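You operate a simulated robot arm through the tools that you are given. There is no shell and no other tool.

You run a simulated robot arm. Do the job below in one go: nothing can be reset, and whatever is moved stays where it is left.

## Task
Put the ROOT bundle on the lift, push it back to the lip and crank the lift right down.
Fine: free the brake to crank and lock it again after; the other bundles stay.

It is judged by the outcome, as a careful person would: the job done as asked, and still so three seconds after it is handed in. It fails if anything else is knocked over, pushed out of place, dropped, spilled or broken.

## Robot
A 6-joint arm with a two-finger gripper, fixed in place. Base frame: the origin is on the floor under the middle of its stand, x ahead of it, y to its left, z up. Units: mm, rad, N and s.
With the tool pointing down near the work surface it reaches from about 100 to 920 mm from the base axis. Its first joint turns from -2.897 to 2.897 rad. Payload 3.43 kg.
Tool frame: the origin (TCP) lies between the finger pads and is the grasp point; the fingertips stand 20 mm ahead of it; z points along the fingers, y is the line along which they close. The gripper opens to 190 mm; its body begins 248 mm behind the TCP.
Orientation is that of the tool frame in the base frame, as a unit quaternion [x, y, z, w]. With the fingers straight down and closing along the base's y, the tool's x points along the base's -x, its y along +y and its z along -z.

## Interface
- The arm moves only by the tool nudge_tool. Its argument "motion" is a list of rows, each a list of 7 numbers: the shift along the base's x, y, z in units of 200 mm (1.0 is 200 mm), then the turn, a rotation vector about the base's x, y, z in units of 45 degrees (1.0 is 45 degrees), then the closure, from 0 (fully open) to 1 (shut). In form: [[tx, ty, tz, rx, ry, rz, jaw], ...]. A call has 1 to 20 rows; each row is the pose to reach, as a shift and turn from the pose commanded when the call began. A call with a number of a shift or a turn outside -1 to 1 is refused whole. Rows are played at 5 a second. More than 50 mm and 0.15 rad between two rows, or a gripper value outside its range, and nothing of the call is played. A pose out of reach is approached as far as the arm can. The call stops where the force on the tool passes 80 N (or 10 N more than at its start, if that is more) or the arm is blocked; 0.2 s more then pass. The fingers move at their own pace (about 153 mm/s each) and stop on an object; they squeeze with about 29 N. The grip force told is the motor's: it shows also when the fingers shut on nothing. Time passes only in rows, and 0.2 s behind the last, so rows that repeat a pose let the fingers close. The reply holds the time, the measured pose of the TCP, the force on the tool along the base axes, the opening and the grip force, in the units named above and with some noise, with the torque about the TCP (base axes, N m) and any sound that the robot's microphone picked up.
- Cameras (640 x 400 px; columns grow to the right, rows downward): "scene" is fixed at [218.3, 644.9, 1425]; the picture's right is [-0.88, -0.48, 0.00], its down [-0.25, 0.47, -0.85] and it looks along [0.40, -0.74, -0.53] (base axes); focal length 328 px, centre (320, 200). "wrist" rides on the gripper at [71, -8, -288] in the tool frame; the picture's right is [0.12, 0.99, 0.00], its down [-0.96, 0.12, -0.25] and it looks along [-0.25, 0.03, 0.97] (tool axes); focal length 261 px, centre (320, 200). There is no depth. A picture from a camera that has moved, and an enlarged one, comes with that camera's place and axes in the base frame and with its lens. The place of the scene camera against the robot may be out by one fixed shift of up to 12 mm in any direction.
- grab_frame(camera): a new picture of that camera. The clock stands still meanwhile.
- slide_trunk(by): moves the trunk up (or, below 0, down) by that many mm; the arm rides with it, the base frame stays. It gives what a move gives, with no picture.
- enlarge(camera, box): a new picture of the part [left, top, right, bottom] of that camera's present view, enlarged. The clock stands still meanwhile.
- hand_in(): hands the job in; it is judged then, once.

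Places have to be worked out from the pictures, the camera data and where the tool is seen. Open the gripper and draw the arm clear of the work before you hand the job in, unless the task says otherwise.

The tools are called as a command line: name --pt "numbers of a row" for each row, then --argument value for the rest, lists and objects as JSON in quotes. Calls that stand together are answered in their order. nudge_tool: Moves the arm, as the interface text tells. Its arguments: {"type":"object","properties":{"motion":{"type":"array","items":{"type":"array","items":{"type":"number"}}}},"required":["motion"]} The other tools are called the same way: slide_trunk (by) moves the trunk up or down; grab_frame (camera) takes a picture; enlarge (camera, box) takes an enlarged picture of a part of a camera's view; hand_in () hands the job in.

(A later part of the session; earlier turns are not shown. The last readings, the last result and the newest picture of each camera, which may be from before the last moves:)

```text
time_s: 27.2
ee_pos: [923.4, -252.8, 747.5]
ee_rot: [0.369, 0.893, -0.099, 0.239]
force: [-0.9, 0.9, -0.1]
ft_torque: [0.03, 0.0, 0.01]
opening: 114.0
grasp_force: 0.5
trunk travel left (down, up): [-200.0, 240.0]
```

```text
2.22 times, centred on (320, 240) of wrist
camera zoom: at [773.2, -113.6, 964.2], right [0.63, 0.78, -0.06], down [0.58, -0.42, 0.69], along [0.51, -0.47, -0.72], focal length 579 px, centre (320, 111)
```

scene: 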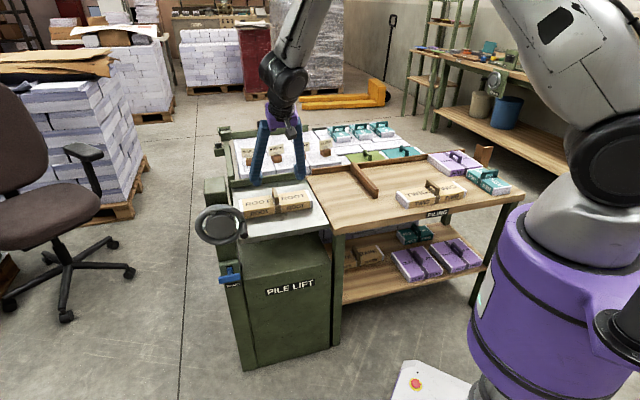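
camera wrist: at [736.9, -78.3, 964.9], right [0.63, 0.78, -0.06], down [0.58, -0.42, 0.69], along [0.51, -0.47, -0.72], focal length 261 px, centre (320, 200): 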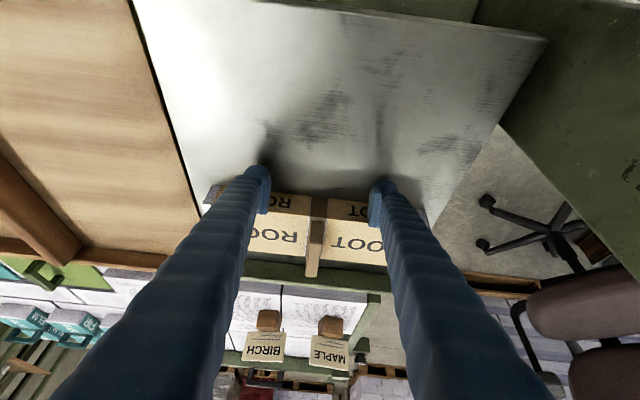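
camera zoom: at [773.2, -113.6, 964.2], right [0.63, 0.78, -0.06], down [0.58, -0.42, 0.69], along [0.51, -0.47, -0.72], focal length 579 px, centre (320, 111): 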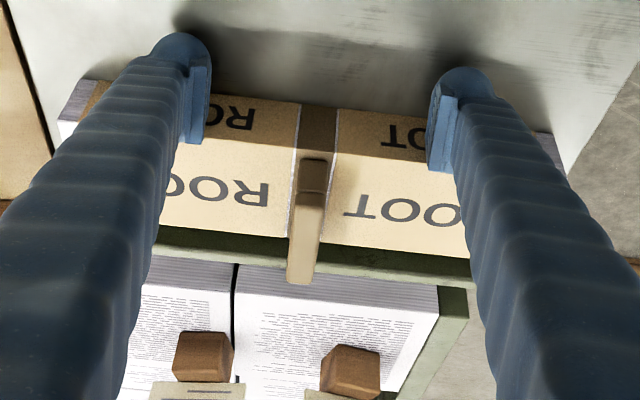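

Force is still just sliding friction and a small gap to the lip remains (~30 mm by my estimate). I continue in smaller steps, 20 mm more.

nudge_tool --pt "0.015 -0.015 0 0 0 0 0.4" --pt "0.03 -0.03 0 0 0 0 0.4" --pt "0.045 -0.045 0 0 0 0 0.4" --pt "0.06 -0.06 0 0 0 0 0.4" --pt "0.075 -0.075 0 0 0 0 0.4" --pt "0.075 -0.075 0 0 0 0 0.4"

enlarge --camera "wrist" --box '[190, 150, 450, 330]'

enlarge --camera "scene" --box '[220, 140, 320, 210]'

```text
time_s: 28.6
ee_pos: [937.3, -268.9, 750.3]
ee_rot: [0.369, 0.893, -0.099, 0.238]
force: [-0.6, 0.1, 0.8]
ft_torque: [0.0, -0.01, 0.04]
opening: 113.9
grasp_force: 0.1
trunk travel left (down, up): [-200.0, 240.0]
```

```text
2.22 times, centred on (320, 240) of wrist
camera zoom: at [788.1, -128.5, 965.8], right [0.63, 0.78, -0.06], down [0.58, -0.42, 0.69], along [0.51, -0.47, -0.72], focal length 579 px, centre (320, 111)
```

zoom: 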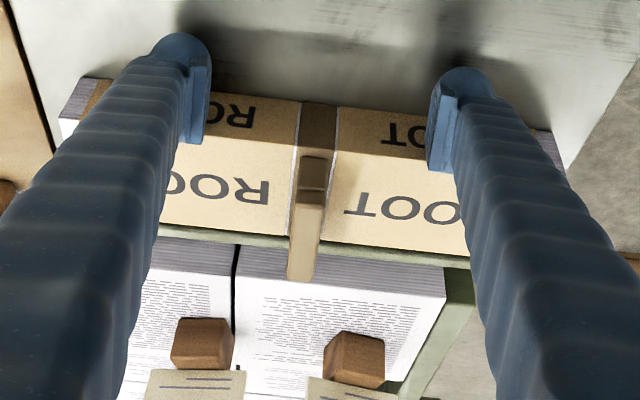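

```text
5.71 times, centred on (270, 175) of scene
camera zoom: at [218.3, 644.9, 1425.0], right [-0.88, -0.48, 0.0], down [-0.25, 0.47, -0.85], along [0.4, -0.74, -0.53], focal length 1875 px, centre (606, 343)
```

zoom: 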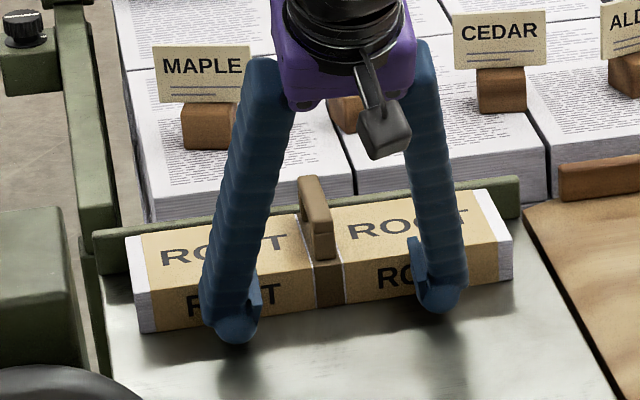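

The visible strip of lip is narrowing and the force is still low. I push on in ~2 mm steps for 14 mm and watch for force.

nudge_tool --pt "0.01 -0.01 0 0 0 0 0.4" --pt "0.02 -0.02 0 0 0 0 0.4" --pt "0.03 -0.03 0 0 0 0 0.4" --pt "0.04 -0.04 0 0 0 0 0.4" --pt "0.05 -0.05 0 0 0 0 0.4" --pt "0.05 -0.05 0 0 0 0 0.4"

enlarge --camera "wrist" --box '[190, 150, 450, 330]'

```text
time_s: 30.0
ee_pos: [941.7, -273.2, 749.1]
ee_rot: [0.37, 0.893, -0.099, 0.237]
force: [-54.9, 54.1, 8.8]
ft_torque: [0.12, -0.7, -1.72]
opening: 114.4
grasp_force: 0.5
trunk travel left (down, up): [-200.0, 240.0]
```

```text
2.22 times, centred on (320, 240) of wrist
camera zoom: at [792.5, -134.1, 965.9], right [0.63, 0.78, -0.06], down [0.59, -0.42, 0.69], along [0.51, -0.47, -0.72], focal length 579 px, centre (320, 111)
```

zoom: 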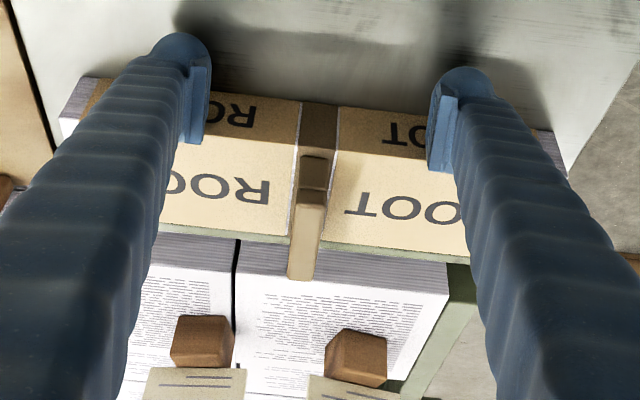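

The reaction jumped to ~77 N along the push: ROOT is hard against the lip. I back straight off, then rise and look.

nudge_tool --pt "-0.05 0.05 0 0 0 0 0.4" --pt "-0.15 0.15 0 0 0 0 0.4" --pt "-0.3 0.3 0 0 0 0 0.4" --pt "-0.4 0.4 0.1 0 0 0 0.4" --pt "-0.45 0.45 0.3 0 0 0 0.4" --pt "-0.45 0.45 0.5 0 0 0 0.4" --pt "-0.45 0.45 0.7 0 0 0 0.4" --pt "-0.45 0.45 0.8 0 0 0 0.4" --pt "-0.45 0.45 0.8 0 0 0 0.4"

grab_frame --camera "wrist"

enlarge --camera "scene" --box '[220, 140, 320, 210]'

```text
time_s: 32.0
ee_pos: [857.2, -187.3, 911.5]
ee_rot: [0.37, 0.892, -0.1, 0.239]
force: [-0.3, -0.5, -0.6]
ft_torque: [-0.03, 0.03, -0.04]
opening: 113.7
grasp_force: 0.0
trunk travel left (down, up): [-200.0, 240.0]
```

```text
taken
camera wrist: at [707.5, -47.7, 1126.1], right [0.63, 0.78, -0.06], down [0.58, -0.42, 0.69], along [0.51, -0.47, -0.72], focal length 261 px, centre (320, 200)
```

wrist: 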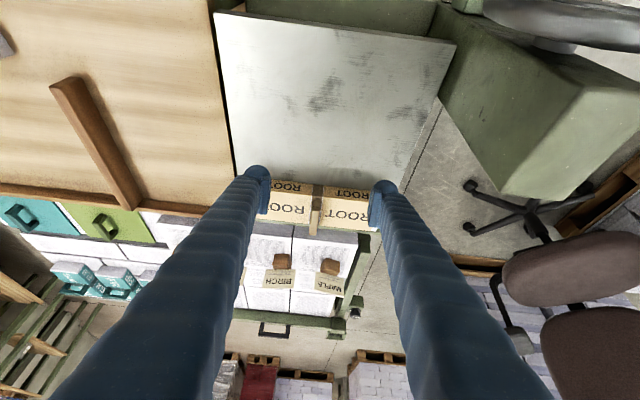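

```text
5.71 times, centred on (270, 175) of scene
camera zoom: at [218.3, 644.9, 1425.0], right [-0.88, -0.48, 0.0], down [-0.25, 0.47, -0.85], along [0.4, -0.74, -0.53], focal length 1875 px, centre (606, 343)
```

zoom: 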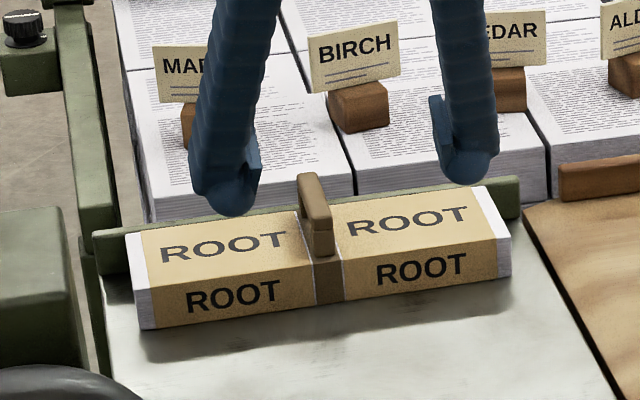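

ROOT lies flush against the lip. Now for brake and wheel: I estimate the hub at ≈(859,96,835), crank knob at ≈(790,70,836) pointing outwards, brake T-handle at ≈(817,132,680). I retreat outward and up to view them from the front.

nudge_tool --pt "-0.12 0.12 0.1 0 0 0 0.4" --pt "-0.24 0.24 0.2 0 0 0 0.4" --pt "-0.36 0.36 0.3 0 0 0 0.3" --pt "-0.48 0.48 0.4 0 0 0 0.2" --pt "-0.6 0.6 0.45 0 0 0 0" --pt "-0.72 0.72 0.45 0 0 0 0" --pt "-0.84 0.84 0.45 0 0 0 0" --pt "-0.96 0.96 0.45 0 0 0 0" --pt "-0.96 0.96 0.45 0 0 0 0"

nudge_tool --pt "-0.07 0.17 0 -0.08 -0.08 0 0" --pt "-0.11 0.34 0 -0.16 -0.16 0 0" --pt "-0.05 0.5 0 -0.24 -0.24 0 0" --pt "0.02 0.65 0 -0.32 -0.32 0 0" --pt "0.1 0.8 0 -0.39 -0.39 0 0" --pt "0.2 0.95 0 -0.39 -0.39 0 0" --pt "0.25 1.0 0 -0.39 -0.39 0 0" --pt "0.25 1.0 0 -0.39 -0.39 0 0"

grab_frame --camera "wrist"

grab_frame --camera "scene"

```text
time_s: 34.0
ee_pos: [663.5, 5.3, 1000.0]
ee_rot: [0.37, 0.893, -0.1, 0.238]
force: [0.6, 0.6, 0.6]
ft_torque: [-0.06, 0.01, -0.03]
opening: 190.1
grasp_force: 0.0
trunk travel left (down, up): [-200.0, 240.0]
```

```text
time_s: 35.8
ee_pos: [716.0, 203.6, 999.5]
ee_rot: [0.339, 0.82, -0.176, 0.426]
force: [0.6, -0.1, 0.2]
ft_torque: [0.0, -0.01, 0.0]
opening: 189.8
grasp_force: 0.1
trunk travel left (down, up): [-200.0, 240.0]
```

```text
taken
camera wrist: at [515.0, 392.2, 1109.4], right [0.65, 0.75, -0.1], down [0.33, -0.17, 0.93], along [0.68, -0.64, -0.36], focal length 261 px, centre (320, 200)
```

wrist: 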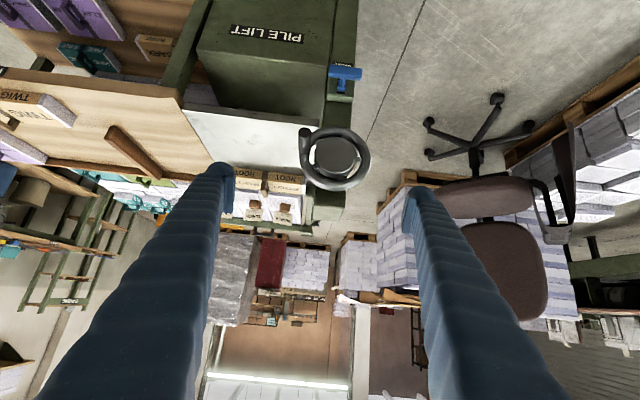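

```text
taken
```

scene: 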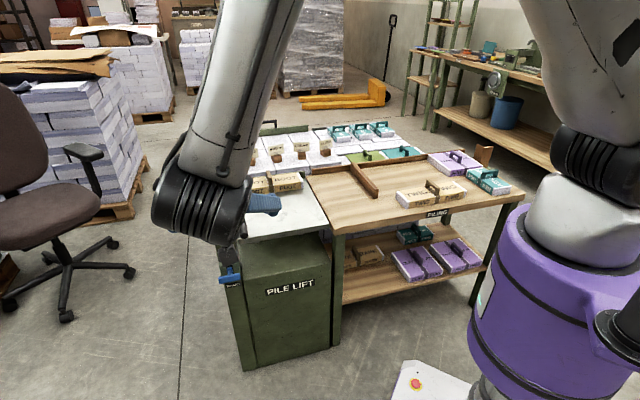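

The wheel and brake are in the wrist view (upside down). I enlarge them.

enlarge --camera "wrist" --box '[280, 50, 400, 130]'

enlarge --camera "wrist" --box '[270, 100, 410, 210]'

enlarge --camera "scene" --box '[200, 250, 260, 300]'

```text
5.00 times, centred on (340, 90) of wrist
camera zoom: at [515.0, 392.2, 1109.4], right [0.65, 0.75, -0.1], down [0.33, -0.17, 0.93], along [0.68, -0.64, -0.36], focal length 1303 px, centre (220, 750)
```

zoom: 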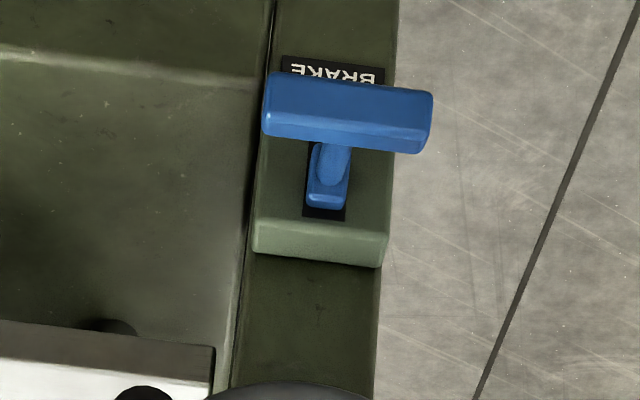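

```text
3.64 times, centred on (340, 155) of wrist
camera zoom: at [515.0, 392.2, 1109.4], right [0.65, 0.75, -0.1], down [0.33, -0.17, 0.93], along [0.68, -0.64, -0.36], focal length 948 px, centre (247, 364)
```

zoom: 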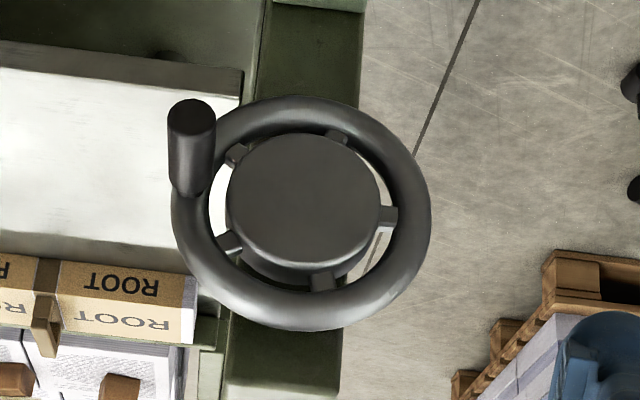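

```text
8.00 times, centred on (230, 275) of scene
camera zoom: at [218.3, 644.9, 1425.0], right [-0.88, -0.48, 0.0], down [-0.25, 0.47, -0.85], along [0.4, -0.74, -0.53], focal length 2625 px, centre (1040, -400)
```

zoom: 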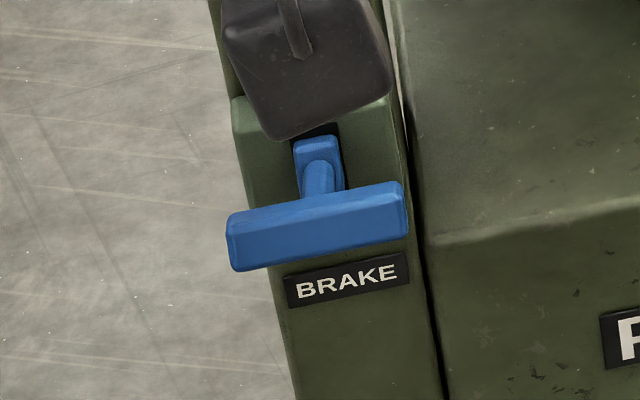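

The brake is a T-lever standing ~22° up out of its slot at the upper end, so it most likely throws downward to free. I go down in front of it with the tool nearly horizontal (tilt 70°), fingers shut, still ~170 mm away, to look closely.

nudge_tool --pt "-0.03 0.06 -0.15 -0.06 -0.06 0 0.3" --pt "-0.06 0.12 -0.35 -0.12 -0.12 0 0.6" --pt "-0.1 0.18 -0.55 -0.18 -0.18 0 1" --pt "-0.1 0.25 -0.75 -0.236 -0.236 0 1" --pt "-0.1 0.255 -0.95 -0.236 -0.236 0 1" --pt "-0.1 0.255 -1.0 -0.236 -0.236 0 1" --pt "-0.1 0.255 -1.0 -0.236 -0.236 0 1"

grab_frame --camera "wrist"

grab_frame --camera "scene"

```text
time_s: 37.4
ee_pos: [695.1, 253.9, 799.6]
ee_rot: [0.313, 0.758, -0.219, 0.529]
force: [0.1, -1.2, 0.4]
ft_torque: [0.0, 0.01, 0.02]
opening: 0.0
grasp_force: 29.3
trunk travel left (down, up): [-200.0, 240.0]
```

```text
taken
camera wrist: at [481.7, 457.2, 834.8], right [0.67, 0.73, -0.11], down [0.15, 0.01, 0.99], along [0.72, -0.68, -0.1], focal length 261 px, centre (320, 200)
```

wrist: 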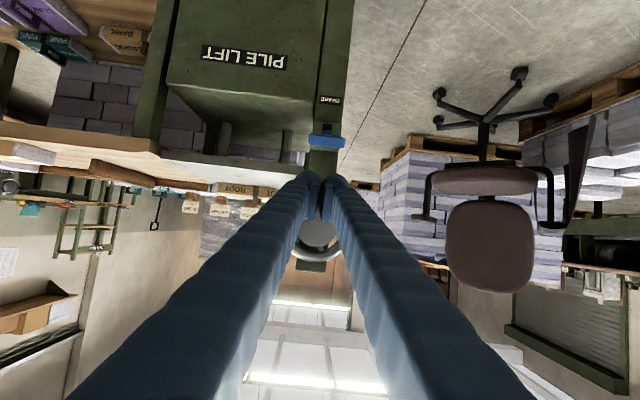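

```text
taken
```

scene: 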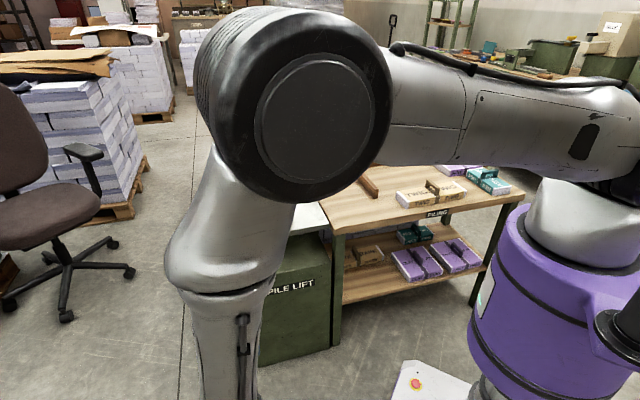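

The wrist camera sees brake and wheel edge-on. I enlarge the brake region.

enlarge --camera "wrist" --box '[270, 80, 390, 200]'

enlarge --camera "wrist" --box '[270, 190, 370, 280]'

```text
3.33 times, centred on (330, 140) of wrist
camera zoom: at [481.7, 457.2, 834.8], right [0.67, 0.73, -0.11], down [0.15, 0.01, 0.99], along [0.72, -0.68, -0.1], focal length 869 px, centre (287, 400)
```

zoom: 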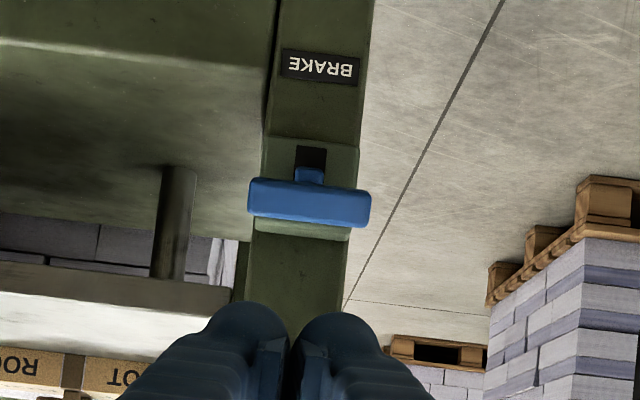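

```text
4.44 times, centred on (320, 235) of wrist
camera zoom: at [481.7, 457.2, 834.8], right [0.67, 0.73, -0.11], down [0.15, 0.01, 0.99], along [0.72, -0.68, -0.1], focal length 1158 px, centre (320, 44)
```

zoom: 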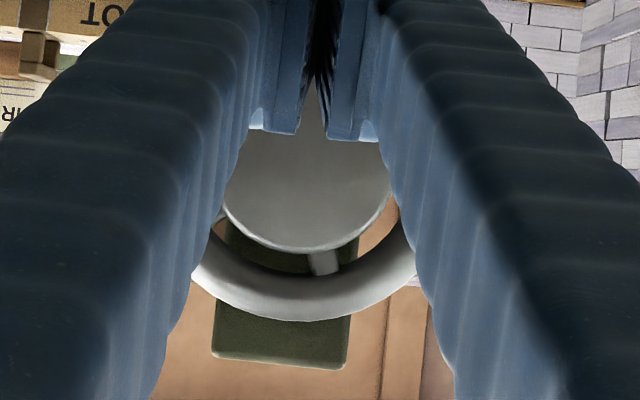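

The dark slot runs on below the lever stem, so the lever is at its upper stop and throws downward. T-bar centre is ≈(821,138,677). I move the shut fingers in just above the bar.

nudge_tool --pt "0 0 -0.2 0 0 0 1" --pt "0 0 -0.385 0 0 0 1" --pt "0.13 -0.122 -0.385 0 0 0 1" --pt "0.28 -0.26 -0.385 0 0 0 1" --pt "0.42 -0.4 -0.385 0 0 0 1" --pt "0.54 -0.51 -0.385 0 0 0 1" --pt "0.6 -0.565 -0.385 0 0 0 1" --pt "0.648 -0.61 -0.385 0 0 0 1" --pt "0.648 -0.61 -0.385 0 0 0 1"

grab_frame --camera "wrist"

grab_frame --camera "scene"

```text
time_s: 39.4
ee_pos: [824.4, 134.5, 721.2]
ee_rot: [0.313, 0.759, -0.221, 0.526]
force: [0.1, -0.8, -0.1]
ft_torque: [0.01, 0.01, -0.01]
opening: 0.2
grasp_force: 29.3
out of reach, approached as far as the arm can: row 5
trunk travel left (down, up): [-200.0, 240.0]
```

```text
taken
camera wrist: at [612.9, 337.6, 756.7], right [0.67, 0.73, -0.12], down [0.16, 0.01, 0.99], along [0.72, -0.68, -0.11], focal length 261 px, centre (320, 200)
```

wrist: 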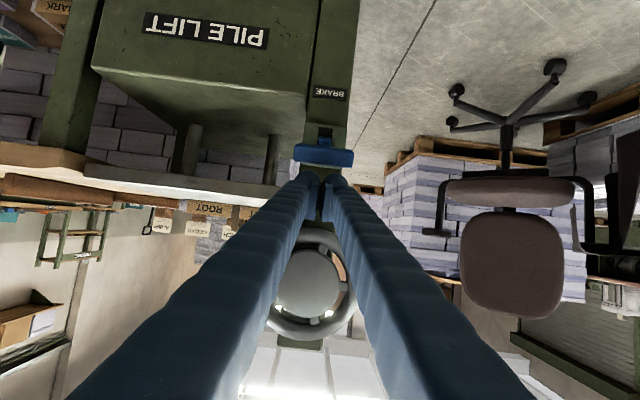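

```text
taken
```

scene: 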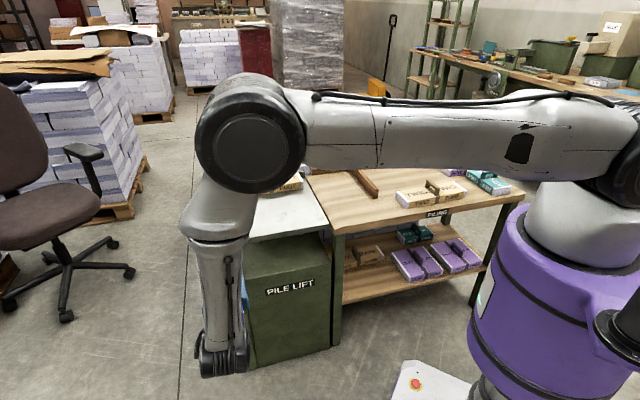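

I'm just above the bar with the wheel clear. I press straight down in 5 mm steps and watch force and sound.

nudge_tool --pt "0 0 -0.03 0 0 0 1" --pt "0 0 -0.06 0 0 0 1" --pt "0 0 -0.085 0 0 0 1" --pt "0 0 -0.11 0 0 0 1" --pt "0 0 -0.135 0 0 0 1" --pt "0 0 -0.16 0 0 0 1" --pt "0 0 -0.16 0 0 0 1"

enlarge --camera "wrist" --box '[260, 80, 400, 200]'

```text
time_s: 41.0
ee_pos: [827.0, 133.3, 690.4]
ee_rot: [0.314, 0.759, -0.224, 0.525]
force: [0.0, -0.5, -0.4]
ft_torque: [0.02, 0.03, 0.02]
opening: 0.2
grasp_force: 28.8
trunk travel left (down, up): [-200.0, 240.0]
```

```text
3.33 times, centred on (330, 140) of wrist
camera zoom: at [613.6, 337.9, 726.4], right [0.68, 0.73, -0.12], down [0.16, 0.02, 0.99], along [0.72, -0.69, -0.11], focal length 869 px, centre (287, 400)
```

zoom: 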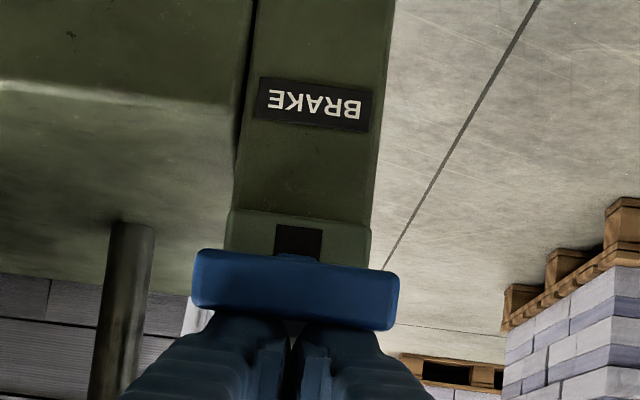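

The bar has followed the fingers down by about 18 mm (centre now ≈659) with almost no force. I keep pressing down another 40 mm.

nudge_tool --pt "0 0 -0.03 0 0 0 1" --pt "0 0 -0.06 0 0 0 1" --pt "0 0 -0.09 0 0 0 1" --pt "0 0 -0.12 0 0 0 1" --pt "0 0 -0.15 0 0 0 1" --pt "0 0 -0.18 0 0 0 1" --pt "0 0 -0.2 0 0 0 1" --pt "0 0 -0.2 0 0 0 1"

grab_frame --camera "wrist"

enlarge --camera "wrist" --box '[260, 80, 400, 200]'

```text
time_s: 42.8
ee_pos: [825.8, 134.7, 650.0]
ee_rot: [0.313, 0.759, -0.224, 0.526]
force: [0.6, -0.1, -0.2]
ft_torque: [-0.03, 0.02, -0.01]
opening: 0.0
grasp_force: 29.2
trunk travel left (down, up): [-200.0, 240.0]
```

```text
taken
camera wrist: at [613.3, 339.0, 685.5], right [0.68, 0.73, -0.12], down [0.16, 0.02, 0.99], along [0.72, -0.69, -0.11], focal length 261 px, centre (320, 200)
```

wrist: 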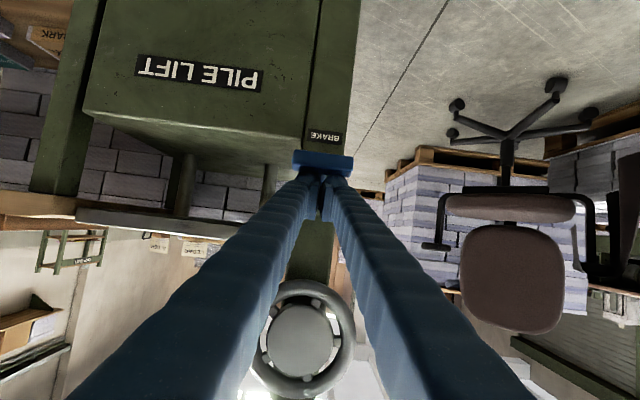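

```text
3.33 times, centred on (330, 140) of wrist
camera zoom: at [613.3, 339.0, 685.5], right [0.68, 0.73, -0.12], down [0.16, 0.02, 0.99], along [0.72, -0.69, -0.11], focal length 869 px, centre (287, 400)
```

zoom: 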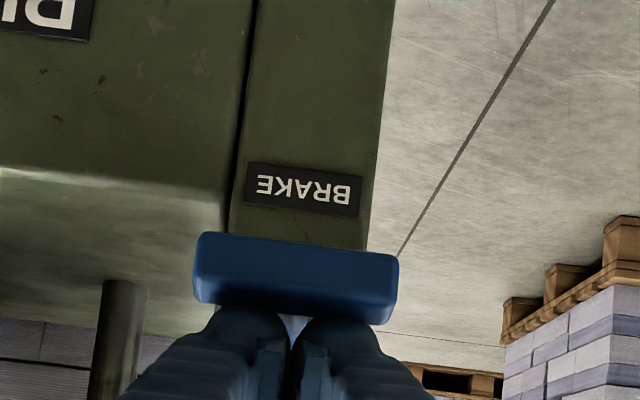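

The lever keeps following (bar centre ≈614) without resistance. I press on in small steps until it meets its lower stop.

nudge_tool --pt "0 0 -0.02 0 0 0 1" --pt "0 0 -0.04 0 0 0 1" --pt "0 0 -0.06 0 0 0 1" --pt "0 0 -0.08 0 0 0 1" --pt "0 0 -0.1 0 0 0 1" --pt "0 0 -0.1 0 0 0 1"

enlarge --camera "wrist" --box '[260, 80, 400, 200]'

```text
time_s: 44.2
ee_pos: [825.9, 134.7, 635.1]
ee_rot: [0.314, 0.756, -0.223, 0.529]
force: [-5.1, -0.3, 33.9]
ft_torque: [-0.04, -0.03, -0.14]
opening: 5.7
grasp_force: 34.5
trunk travel left (down, up): [-200.0, 240.0]
```

```text
3.33 times, centred on (330, 140) of wrist
camera zoom: at [613.2, 338.8, 668.8], right [0.68, 0.73, -0.12], down [0.15, 0.02, 0.99], along [0.72, -0.69, -0.1], focal length 869 px, centre (287, 400)
```

zoom: 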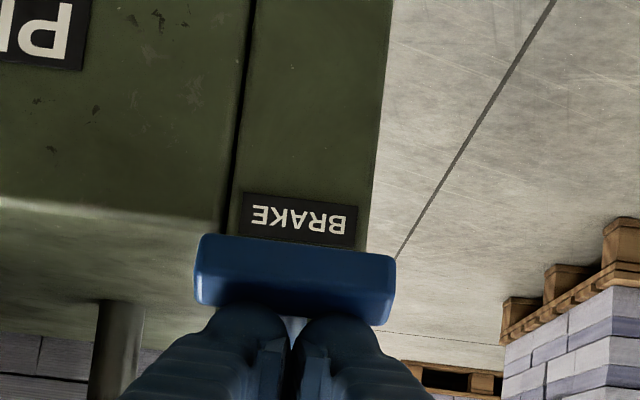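

The lever met its lower stop (34 N) with the bar at ≈598: brake thrown. I ease off upward, back out along the lever direction, and take a look at the lever.

nudge_tool --pt "0 0 0.08 0 0 0 1" --pt "0 0 0.15 0 0 0 1" --pt "-0.1 0.1 0.18 0 0 0 1" --pt "-0.25 0.25 0.18 0 0 0 1" --pt "-0.4 0.4 0.2 0 0 0 1" --pt "-0.55 0.55 0.3 0 0 0 1" --pt "-0.65 0.65 0.5 0 0 0 0.8" --pt "-0.7 0.7 0.7 0 0 0 0.6" --pt "-0.7 0.7 0.9 0 0 0 0.5" --pt "-0.7 0.7 1.0 0 0 0 0.5" --pt "-0.7 0.7 1.0 0 0 0 0.5"

grab_frame --camera "wrist"

grab_frame --camera "scene"

```text
time_s: 46.6
ee_pos: [684.8, 273.2, 832.1]
ee_rot: [0.314, 0.758, -0.22, 0.528]
force: [-0.3, 0.4, 0.4]
ft_torque: [0.06, 0.03, 0.01]
opening: 95.0
grasp_force: 0.1
out of reach, approached as far as the arm can: row 3, 4, 5, 6
trunk travel left (down, up): [-200.0, 240.0]
```

```text
taken
camera wrist: at [471.7, 475.7, 866.3], right [0.67, 0.73, -0.11], down [0.15, 0.01, 0.99], along [0.72, -0.68, -0.1], focal length 261 px, centre (320, 200)
```

wrist: 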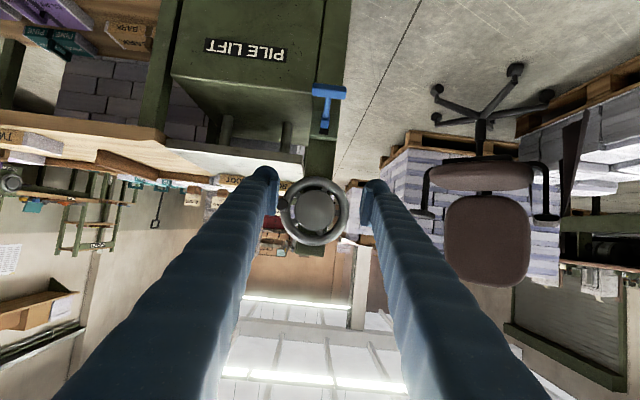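

```text
taken
```

scene: 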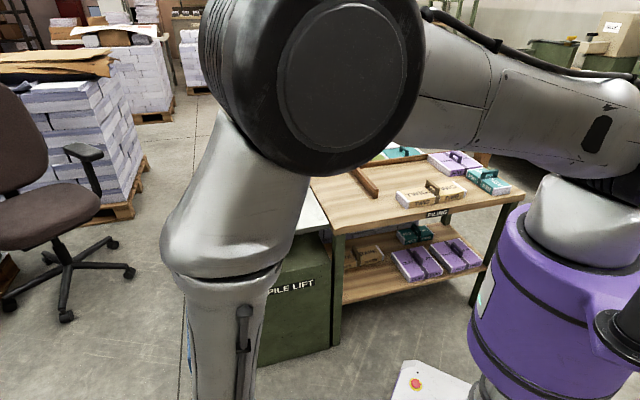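

The lever now hangs down (free). I enlarge the wheel to see the knob relative to the fingers.

enlarge --camera "wrist" --box '[240, 70, 400, 270]'

enlarge --camera "wrist" --box '[260, 150, 370, 260]'

```text
2.00 times, centred on (320, 170) of wrist
camera zoom: at [471.7, 475.7, 866.3], right [0.67, 0.73, -0.11], down [0.15, 0.01, 0.99], along [0.72, -0.68, -0.1], focal length 521 px, centre (320, 260)
```

zoom: 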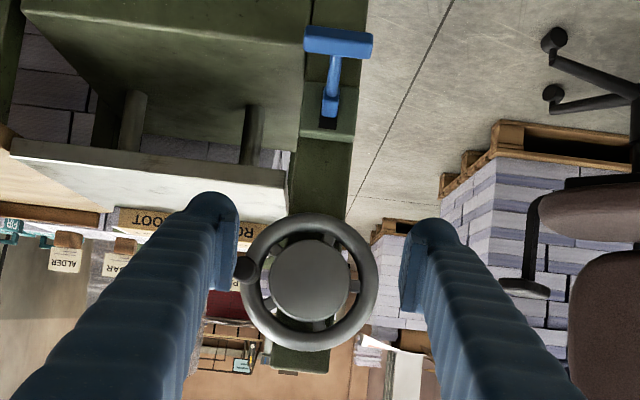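

```text
3.64 times, centred on (315, 205) of wrist
camera zoom: at [471.7, 475.7, 866.3], right [0.67, 0.73, -0.11], down [0.15, 0.01, 0.99], along [0.72, -0.68, -0.1], focal length 948 px, centre (338, 182)
```

zoom: 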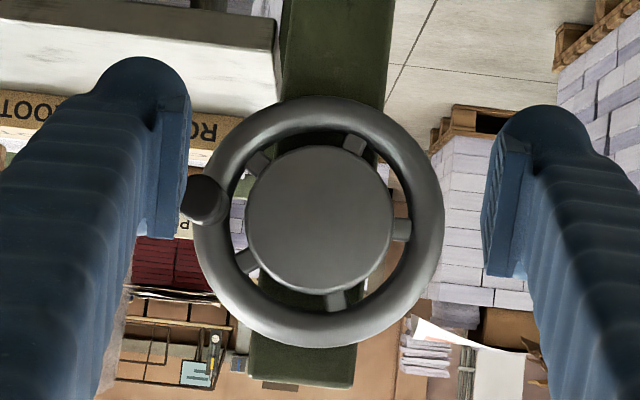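

Refined: hub ≈(861,97,836), knob radius ≈63 mm, knob end ≈(777,94,834) pointing at the camera. I line up in front of the knob, then slide the open jaws over it.

nudge_tool --pt "0.04 -0.15 0.01 0 0 0 0.55" --pt "0.08 -0.3 0.015 0 0 0 0.6" --pt "0.12 -0.46 0.015 0 0 0 0.63" --pt "0.16 -0.61 0.015 0 0 0 0.63" --pt "0.16 -0.61 0.015 0 0 0 0.63" --pt "0.16 -0.61 0.015 0 0 0 0.63"

grab_frame --camera "wrist"

enlarge --camera "wrist" --box '[240, 130, 400, 270]'

```text
time_s: 48.0
ee_pos: [734.1, 170.4, 841.2]
ee_rot: [0.314, 0.76, -0.231, 0.521]
force: [0.1, -0.3, 0.7]
ft_torque: [0.03, -0.01, 0.02]
opening: 70.1
grasp_force: 0.1
out of reach, approached as far as the arm can: row 2, 3, 4, 5, 6
trunk travel left (down, up): [-200.0, 240.0]
```

```text
taken
camera wrist: at [524.4, 376.6, 879.3], right [0.68, 0.72, -0.14], down [0.17, 0.02, 0.98], along [0.71, -0.69, -0.11], focal length 261 px, centre (320, 200)
```

wrist: 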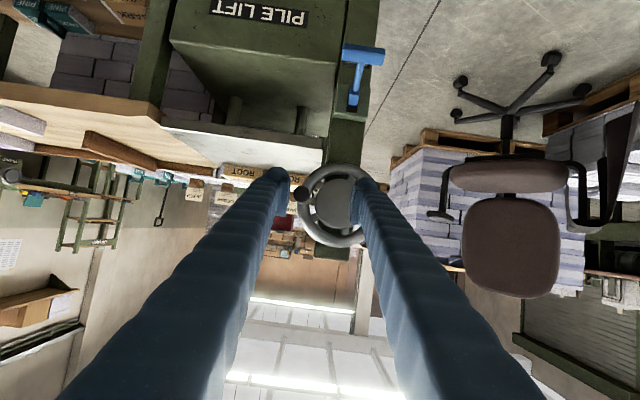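

```text
2.86 times, centred on (320, 200) of wrist
camera zoom: at [524.4, 376.6, 879.3], right [0.68, 0.72, -0.14], down [0.17, 0.02, 0.98], along [0.71, -0.69, -0.11], focal length 745 px, centre (320, 200)
```

zoom: 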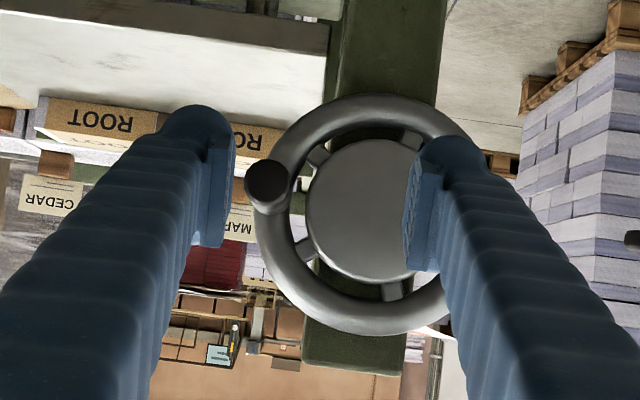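

That nearly horizontal wrist pose is at the arm's limit. I back off slightly and lessen the tilt to about 45°, which reaches better and still straddles the knob.

nudge_tool --pt "-0.04 0.06 0.04 0.08 0.08 0 0.63" --pt "-0.08 0.12 0.08 0.16 0.16 0 0.63" --pt "-0.08 0.12 0.1 0.24 0.24 0 0.63" --pt "-0.08 0.12 0.1 0.32 0.32 0 0.63" --pt "-0.08 0.12 0.1 0.389 0.389 0 0.63" --pt "-0.08 0.12 0.1 0.389 0.389 0 0.63"

grab_frame --camera "wrist"

```text
time_s: 49.4
ee_pos: [716.8, 192.6, 862.4]
ee_rot: [0.353, 0.854, -0.147, 0.353]
force: [-0.6, -0.1, 0.6]
ft_torque: [0.09, 0.02, 0.0]
opening: 70.3
grasp_force: 0.1
trunk travel left (down, up): [-200.0, 240.0]
```

```text
taken
camera wrist: at [532.8, 366.7, 1017.0], right [0.64, 0.76, -0.09], down [0.44, -0.27, 0.85], along [0.63, -0.59, -0.51], focal length 261 px, centre (320, 200)
```

wrist: 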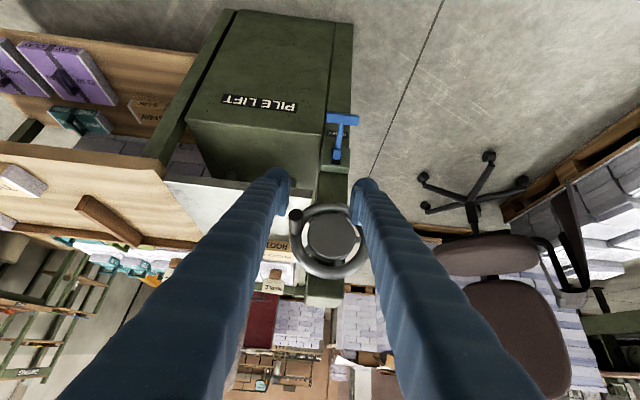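

Tilt is now 45° and the pose is reached cleanly. I line up with the knob sideways and then move in over it with the jaws 70 mm apart.

nudge_tool --pt "-0.06 -0.06 0 0 0 0 0.63" --pt "-0.103 -0.103 0 0 0 0 0.63" --pt "0.02 -0.22 -0.04 0 0 0 0.63" --pt "0.14 -0.34 -0.08 0 0 0 0.63" --pt "0.25 -0.45 -0.12 0 0 0 0.63" --pt "0.344 -0.549 -0.13 0 0 0 0.63" --pt "0.344 -0.549 -0.13 0 0 0 0.63" --pt "0.344 -0.549 -0.13 0 0 0 0.63"

grab_frame --camera "wrist"

enlarge --camera "wrist" --box '[240, 130, 400, 270]'

grab_frame --camera "scene"

```text
time_s: 51.2
ee_pos: [786.9, 82.7, 836.2]
ee_rot: [0.353, 0.854, -0.146, 0.353]
force: [0.5, 0.0, 0.3]
ft_torque: [0.01, -0.01, -0.01]
opening: 70.3
grasp_force: 0.2
trunk travel left (down, up): [-200.0, 240.0]
```

```text
taken
camera wrist: at [603.0, 255.8, 991.5], right [0.64, 0.76, -0.09], down [0.44, -0.27, 0.86], along [0.63, -0.59, -0.51], focal length 261 px, centre (320, 200)
```

wrist: 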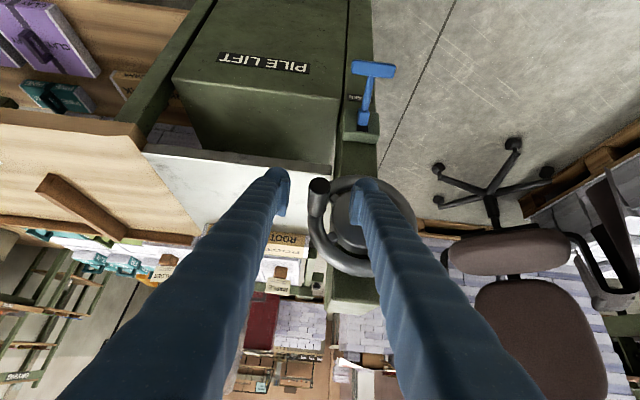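

```text
2.86 times, centred on (320, 200) of wrist
camera zoom: at [603.0, 255.8, 991.5], right [0.64, 0.76, -0.09], down [0.44, -0.27, 0.86], along [0.63, -0.59, -0.51], focal length 745 px, centre (320, 200)
```

zoom: 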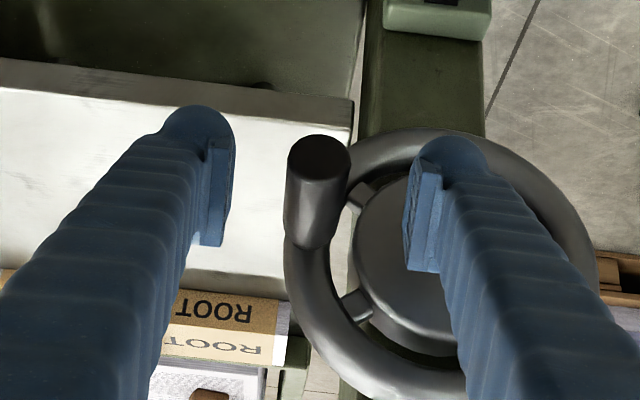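

```text
taken
```

scene: 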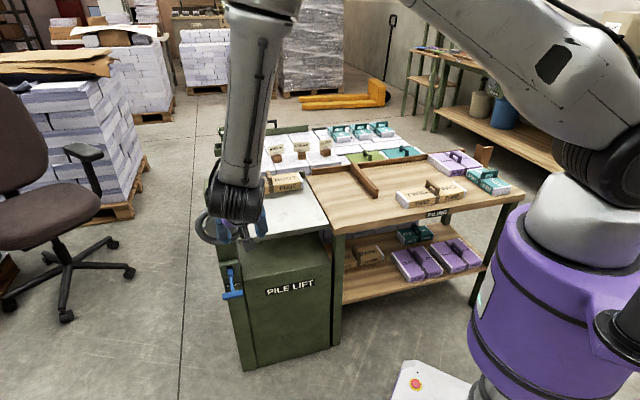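

The knob lies midway between the pads. I close on it.

nudge_tool --pt "0 0 0 0 0 0 0.8" --pt "0 0 0 0 0 0 1" --pt "0 0 0 0 0 0 1" --pt "0 0 0 0 0 0 1"

enlarge --camera "wrist" --box '[240, 130, 400, 270]'

enlarge --camera "scene" --box '[190, 160, 350, 300]'

```text
time_s: 52.2
ee_pos: [786.5, 80.4, 837.1]
ee_rot: [0.354, 0.853, -0.147, 0.353]
force: [-9.0, -10.4, -2.9]
ft_torque: [-0.12, 0.06, -0.07]
opening: 23.3
grasp_force: 44.9
trunk travel left (down, up): [-200.0, 240.0]
```

```text
2.86 times, centred on (320, 200) of wrist
camera zoom: at [602.3, 254.7, 991.4], right [0.64, 0.76, -0.09], down [0.44, -0.27, 0.86], along [0.63, -0.59, -0.51], focal length 745 px, centre (320, 200)
```

zoom: 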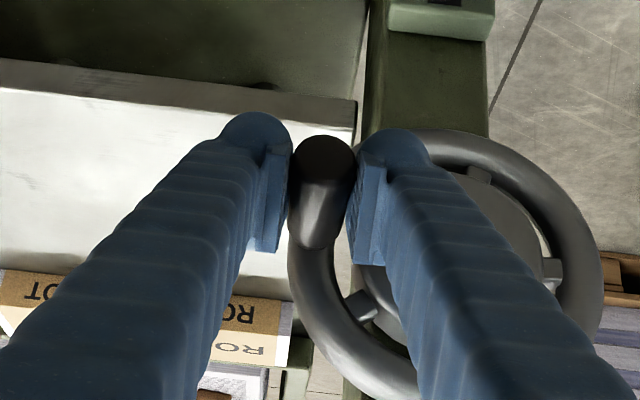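

```text
2.86 times, centred on (270, 230) of scene
camera zoom: at [218.3, 644.9, 1425.0], right [-0.88, -0.48, 0.0], down [-0.25, 0.47, -0.85], along [0.4, -0.74, -0.53], focal length 938 px, centre (463, 114)
```

zoom: 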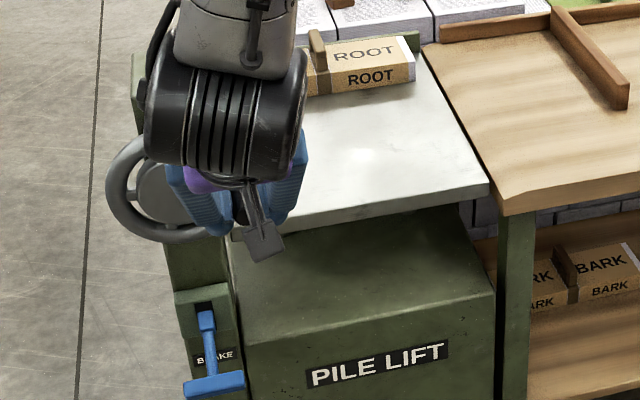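

Gripped (23 mm knob). The rotation sense is unknown, so I try a small 30° arc downward (clockwise seen from the front) about the hub and check the force and the plate.

nudge_tool --pt "-0.0034 -0.0034 -0.0418 0 0 0 1" --pt "0.0024 0.0024 -0.0828 0 0 0 1" --pt "0.0119 0.0119 -0.1225 0 0 0 1" --pt "0.025 0.025 -0.16 0 0 0 1" --pt "0.025 0.025 -0.16 0 0 0 1"

enlarge --camera "wrist" --box '[200, 100, 440, 300]'

enlarge --camera "scene" --box '[190, 160, 350, 300]'

```text
time_s: 53.4
ee_pos: [785.8, 81.9, 805.8]
ee_rot: [0.355, 0.852, -0.149, 0.355]
force: [-42.5, -45.4, 32.4]
ft_torque: [0.57, -1.13, -0.18]
opening: 20.4
grasp_force: 45.6
trunk travel left (down, up): [-200.0, 240.0]
```

```text
2.00 times, centred on (320, 200) of wrist
camera zoom: at [602.5, 257.2, 960.3], right [0.65, 0.76, -0.09], down [0.43, -0.27, 0.86], along [0.62, -0.59, -0.51], focal length 521 px, centre (320, 200)
```

zoom: 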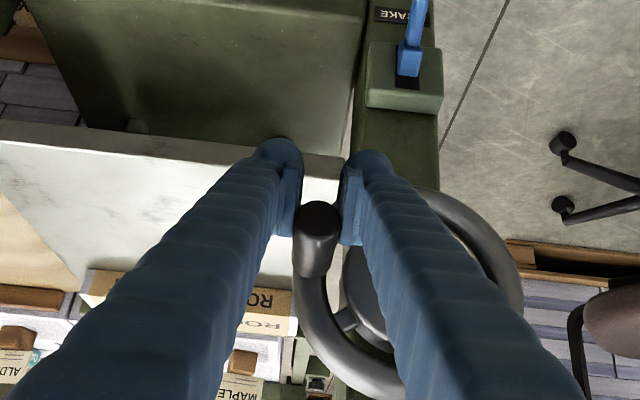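

```text
2.86 times, centred on (270, 230) of scene
camera zoom: at [218.3, 644.9, 1425.0], right [-0.88, -0.48, 0.0], down [-0.25, 0.47, -0.85], along [0.4, -0.74, -0.53], focal length 938 px, centre (463, 114)
```

zoom: 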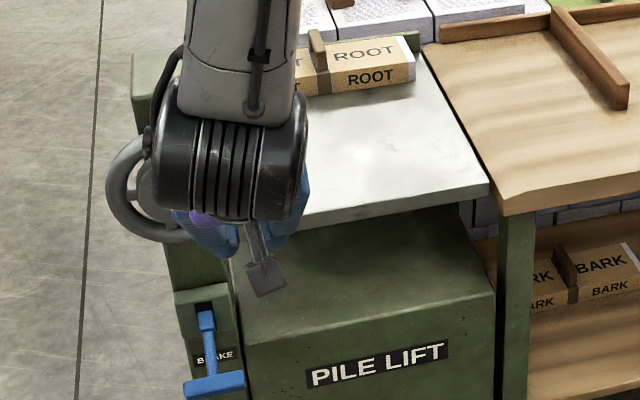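

The wheel didn't turn: the fingers slid down off the knob (32 N up, 62 N sideways), so this sense is blocked. I open, go back to the knob and regrip to try the other sense.

nudge_tool --pt "0.02 0.02 -0.16 0 0 0 0.7" --pt "0.01 0.01 -0.15 0 0 0 0.63" --pt "0.0 0.0 -0.08 0 0 0 0.63" --pt "-0.008 -0.008 0.0 0 0 0 0.63" --pt "-0.008 -0.008 0.0 0 0 0 0.63" --pt "-0.008 -0.008 0.0 0 0 0 0.63"

enlarge --camera "wrist" --box '[240, 130, 400, 270]'

```text
time_s: 54.8
ee_pos: [790.0, 87.9, 804.2]
ee_rot: [0.354, 0.854, -0.147, 0.353]
force: [0.3, 0.2, -0.2]
ft_torque: [-0.02, -0.01, -0.01]
opening: 70.4
grasp_force: 0.1
trunk travel left (down, up): [-200.0, 240.0]
```

```text
2.86 times, centred on (320, 200) of wrist
camera zoom: at [605.1, 261.1, 958.7], right [0.64, 0.76, -0.09], down [0.44, -0.27, 0.86], along [0.63, -0.59, -0.51], focal length 745 px, centre (320, 200)
```

zoom: 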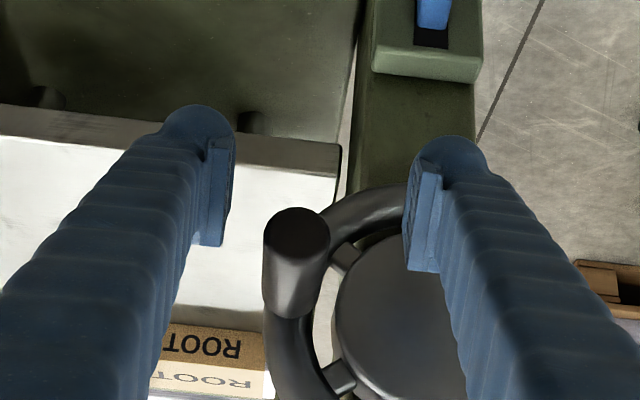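

The knob hasn't moved. I raise back to it, centre on it and regrip.

nudge_tool --pt "-0.015 -0.015 0.08 0 0 0 0.63" --pt "-0.0295 -0.0295 0.158 0 0 0 0.63" --pt "-0.0295 -0.0295 0.158 0 0 0 0.63" --pt "-0.0295 -0.0295 0.158 0 0 0 0.8" --pt "-0.0295 -0.0295 0.158 0 0 0 1" --pt "-0.0295 -0.0295 0.158 0 0 0 1" --pt "-0.0295 -0.0295 0.158 0 0 0 1"

enlarge --camera "wrist" --box '[240, 130, 400, 270]'

```text
time_s: 56.4
ee_pos: [785.3, 82.4, 833.3]
ee_rot: [0.353, 0.854, -0.147, 0.353]
force: [7.6, 8.9, 2.1]
ft_torque: [0.13, -0.07, 0.07]
opening: 23.6
grasp_force: 45.2
trunk travel left (down, up): [-200.0, 240.0]
```

```text
2.86 times, centred on (320, 200) of wrist
camera zoom: at [599.9, 255.8, 989.9], right [0.64, 0.76, -0.08], down [0.44, -0.27, 0.86], along [0.63, -0.59, -0.51], focal length 745 px, centre (320, 200)
```

zoom: 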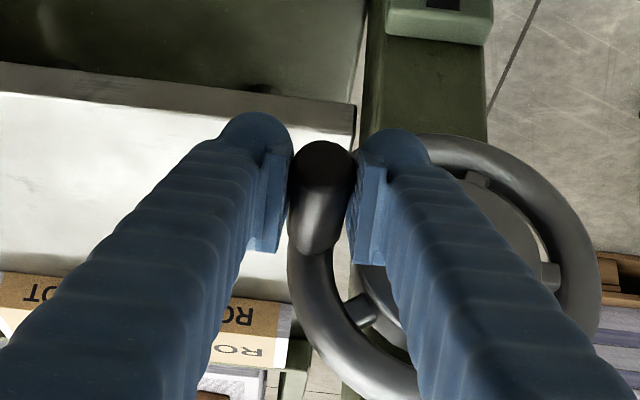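

Centred again. Now I try a small arc upward (counter-clockwise from the front).

nudge_tool --pt "0.0048 0.0048 0.0418 0 0 0 1" --pt "0.0105 0.0105 0.0828 0 0 0 1" --pt "0.02 0.02 0.1225 0 0 0 1" --pt "0.0331 0.0331 0.16 0 0 0 1" --pt "0.0331 0.0331 0.16 0 0 0 1"

enlarge --camera "wrist" --box '[200, 100, 440, 300]'

enlarge --camera "scene" --box '[190, 160, 350, 300]'

```text
time_s: 57.6
ee_pos: [789.2, 86.8, 866.2]
ee_rot: [0.354, 0.854, -0.147, 0.353]
force: [-14.9, 3.2, -6.9]
ft_torque: [0.05, 0.54, -0.12]
opening: 23.5
grasp_force: 45.0
trunk travel left (down, up): [-200.0, 240.0]
```

```text
2.00 times, centred on (320, 200) of wrist
camera zoom: at [604.8, 260.6, 1021.7], right [0.64, 0.76, -0.09], down [0.44, -0.27, 0.86], along [0.63, -0.59, -0.51], focal length 521 px, centre (320, 200)
```

zoom: 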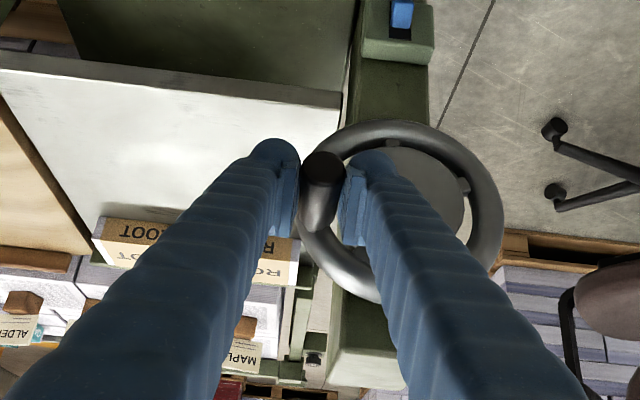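

```text
2.86 times, centred on (270, 230) of scene
camera zoom: at [218.3, 644.9, 1425.0], right [-0.88, -0.48, 0.0], down [-0.25, 0.47, -0.85], along [0.4, -0.74, -0.53], focal length 938 px, centre (463, 114)
```

zoom: 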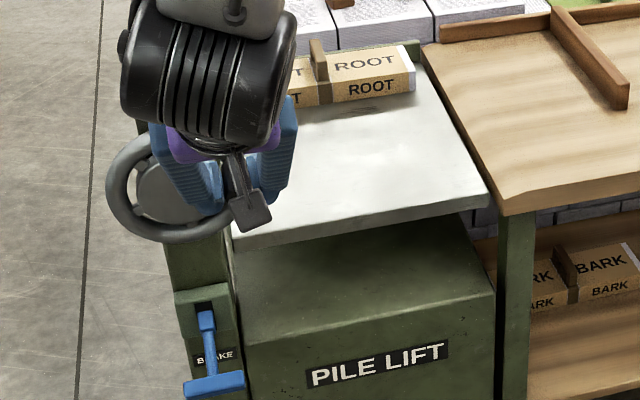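

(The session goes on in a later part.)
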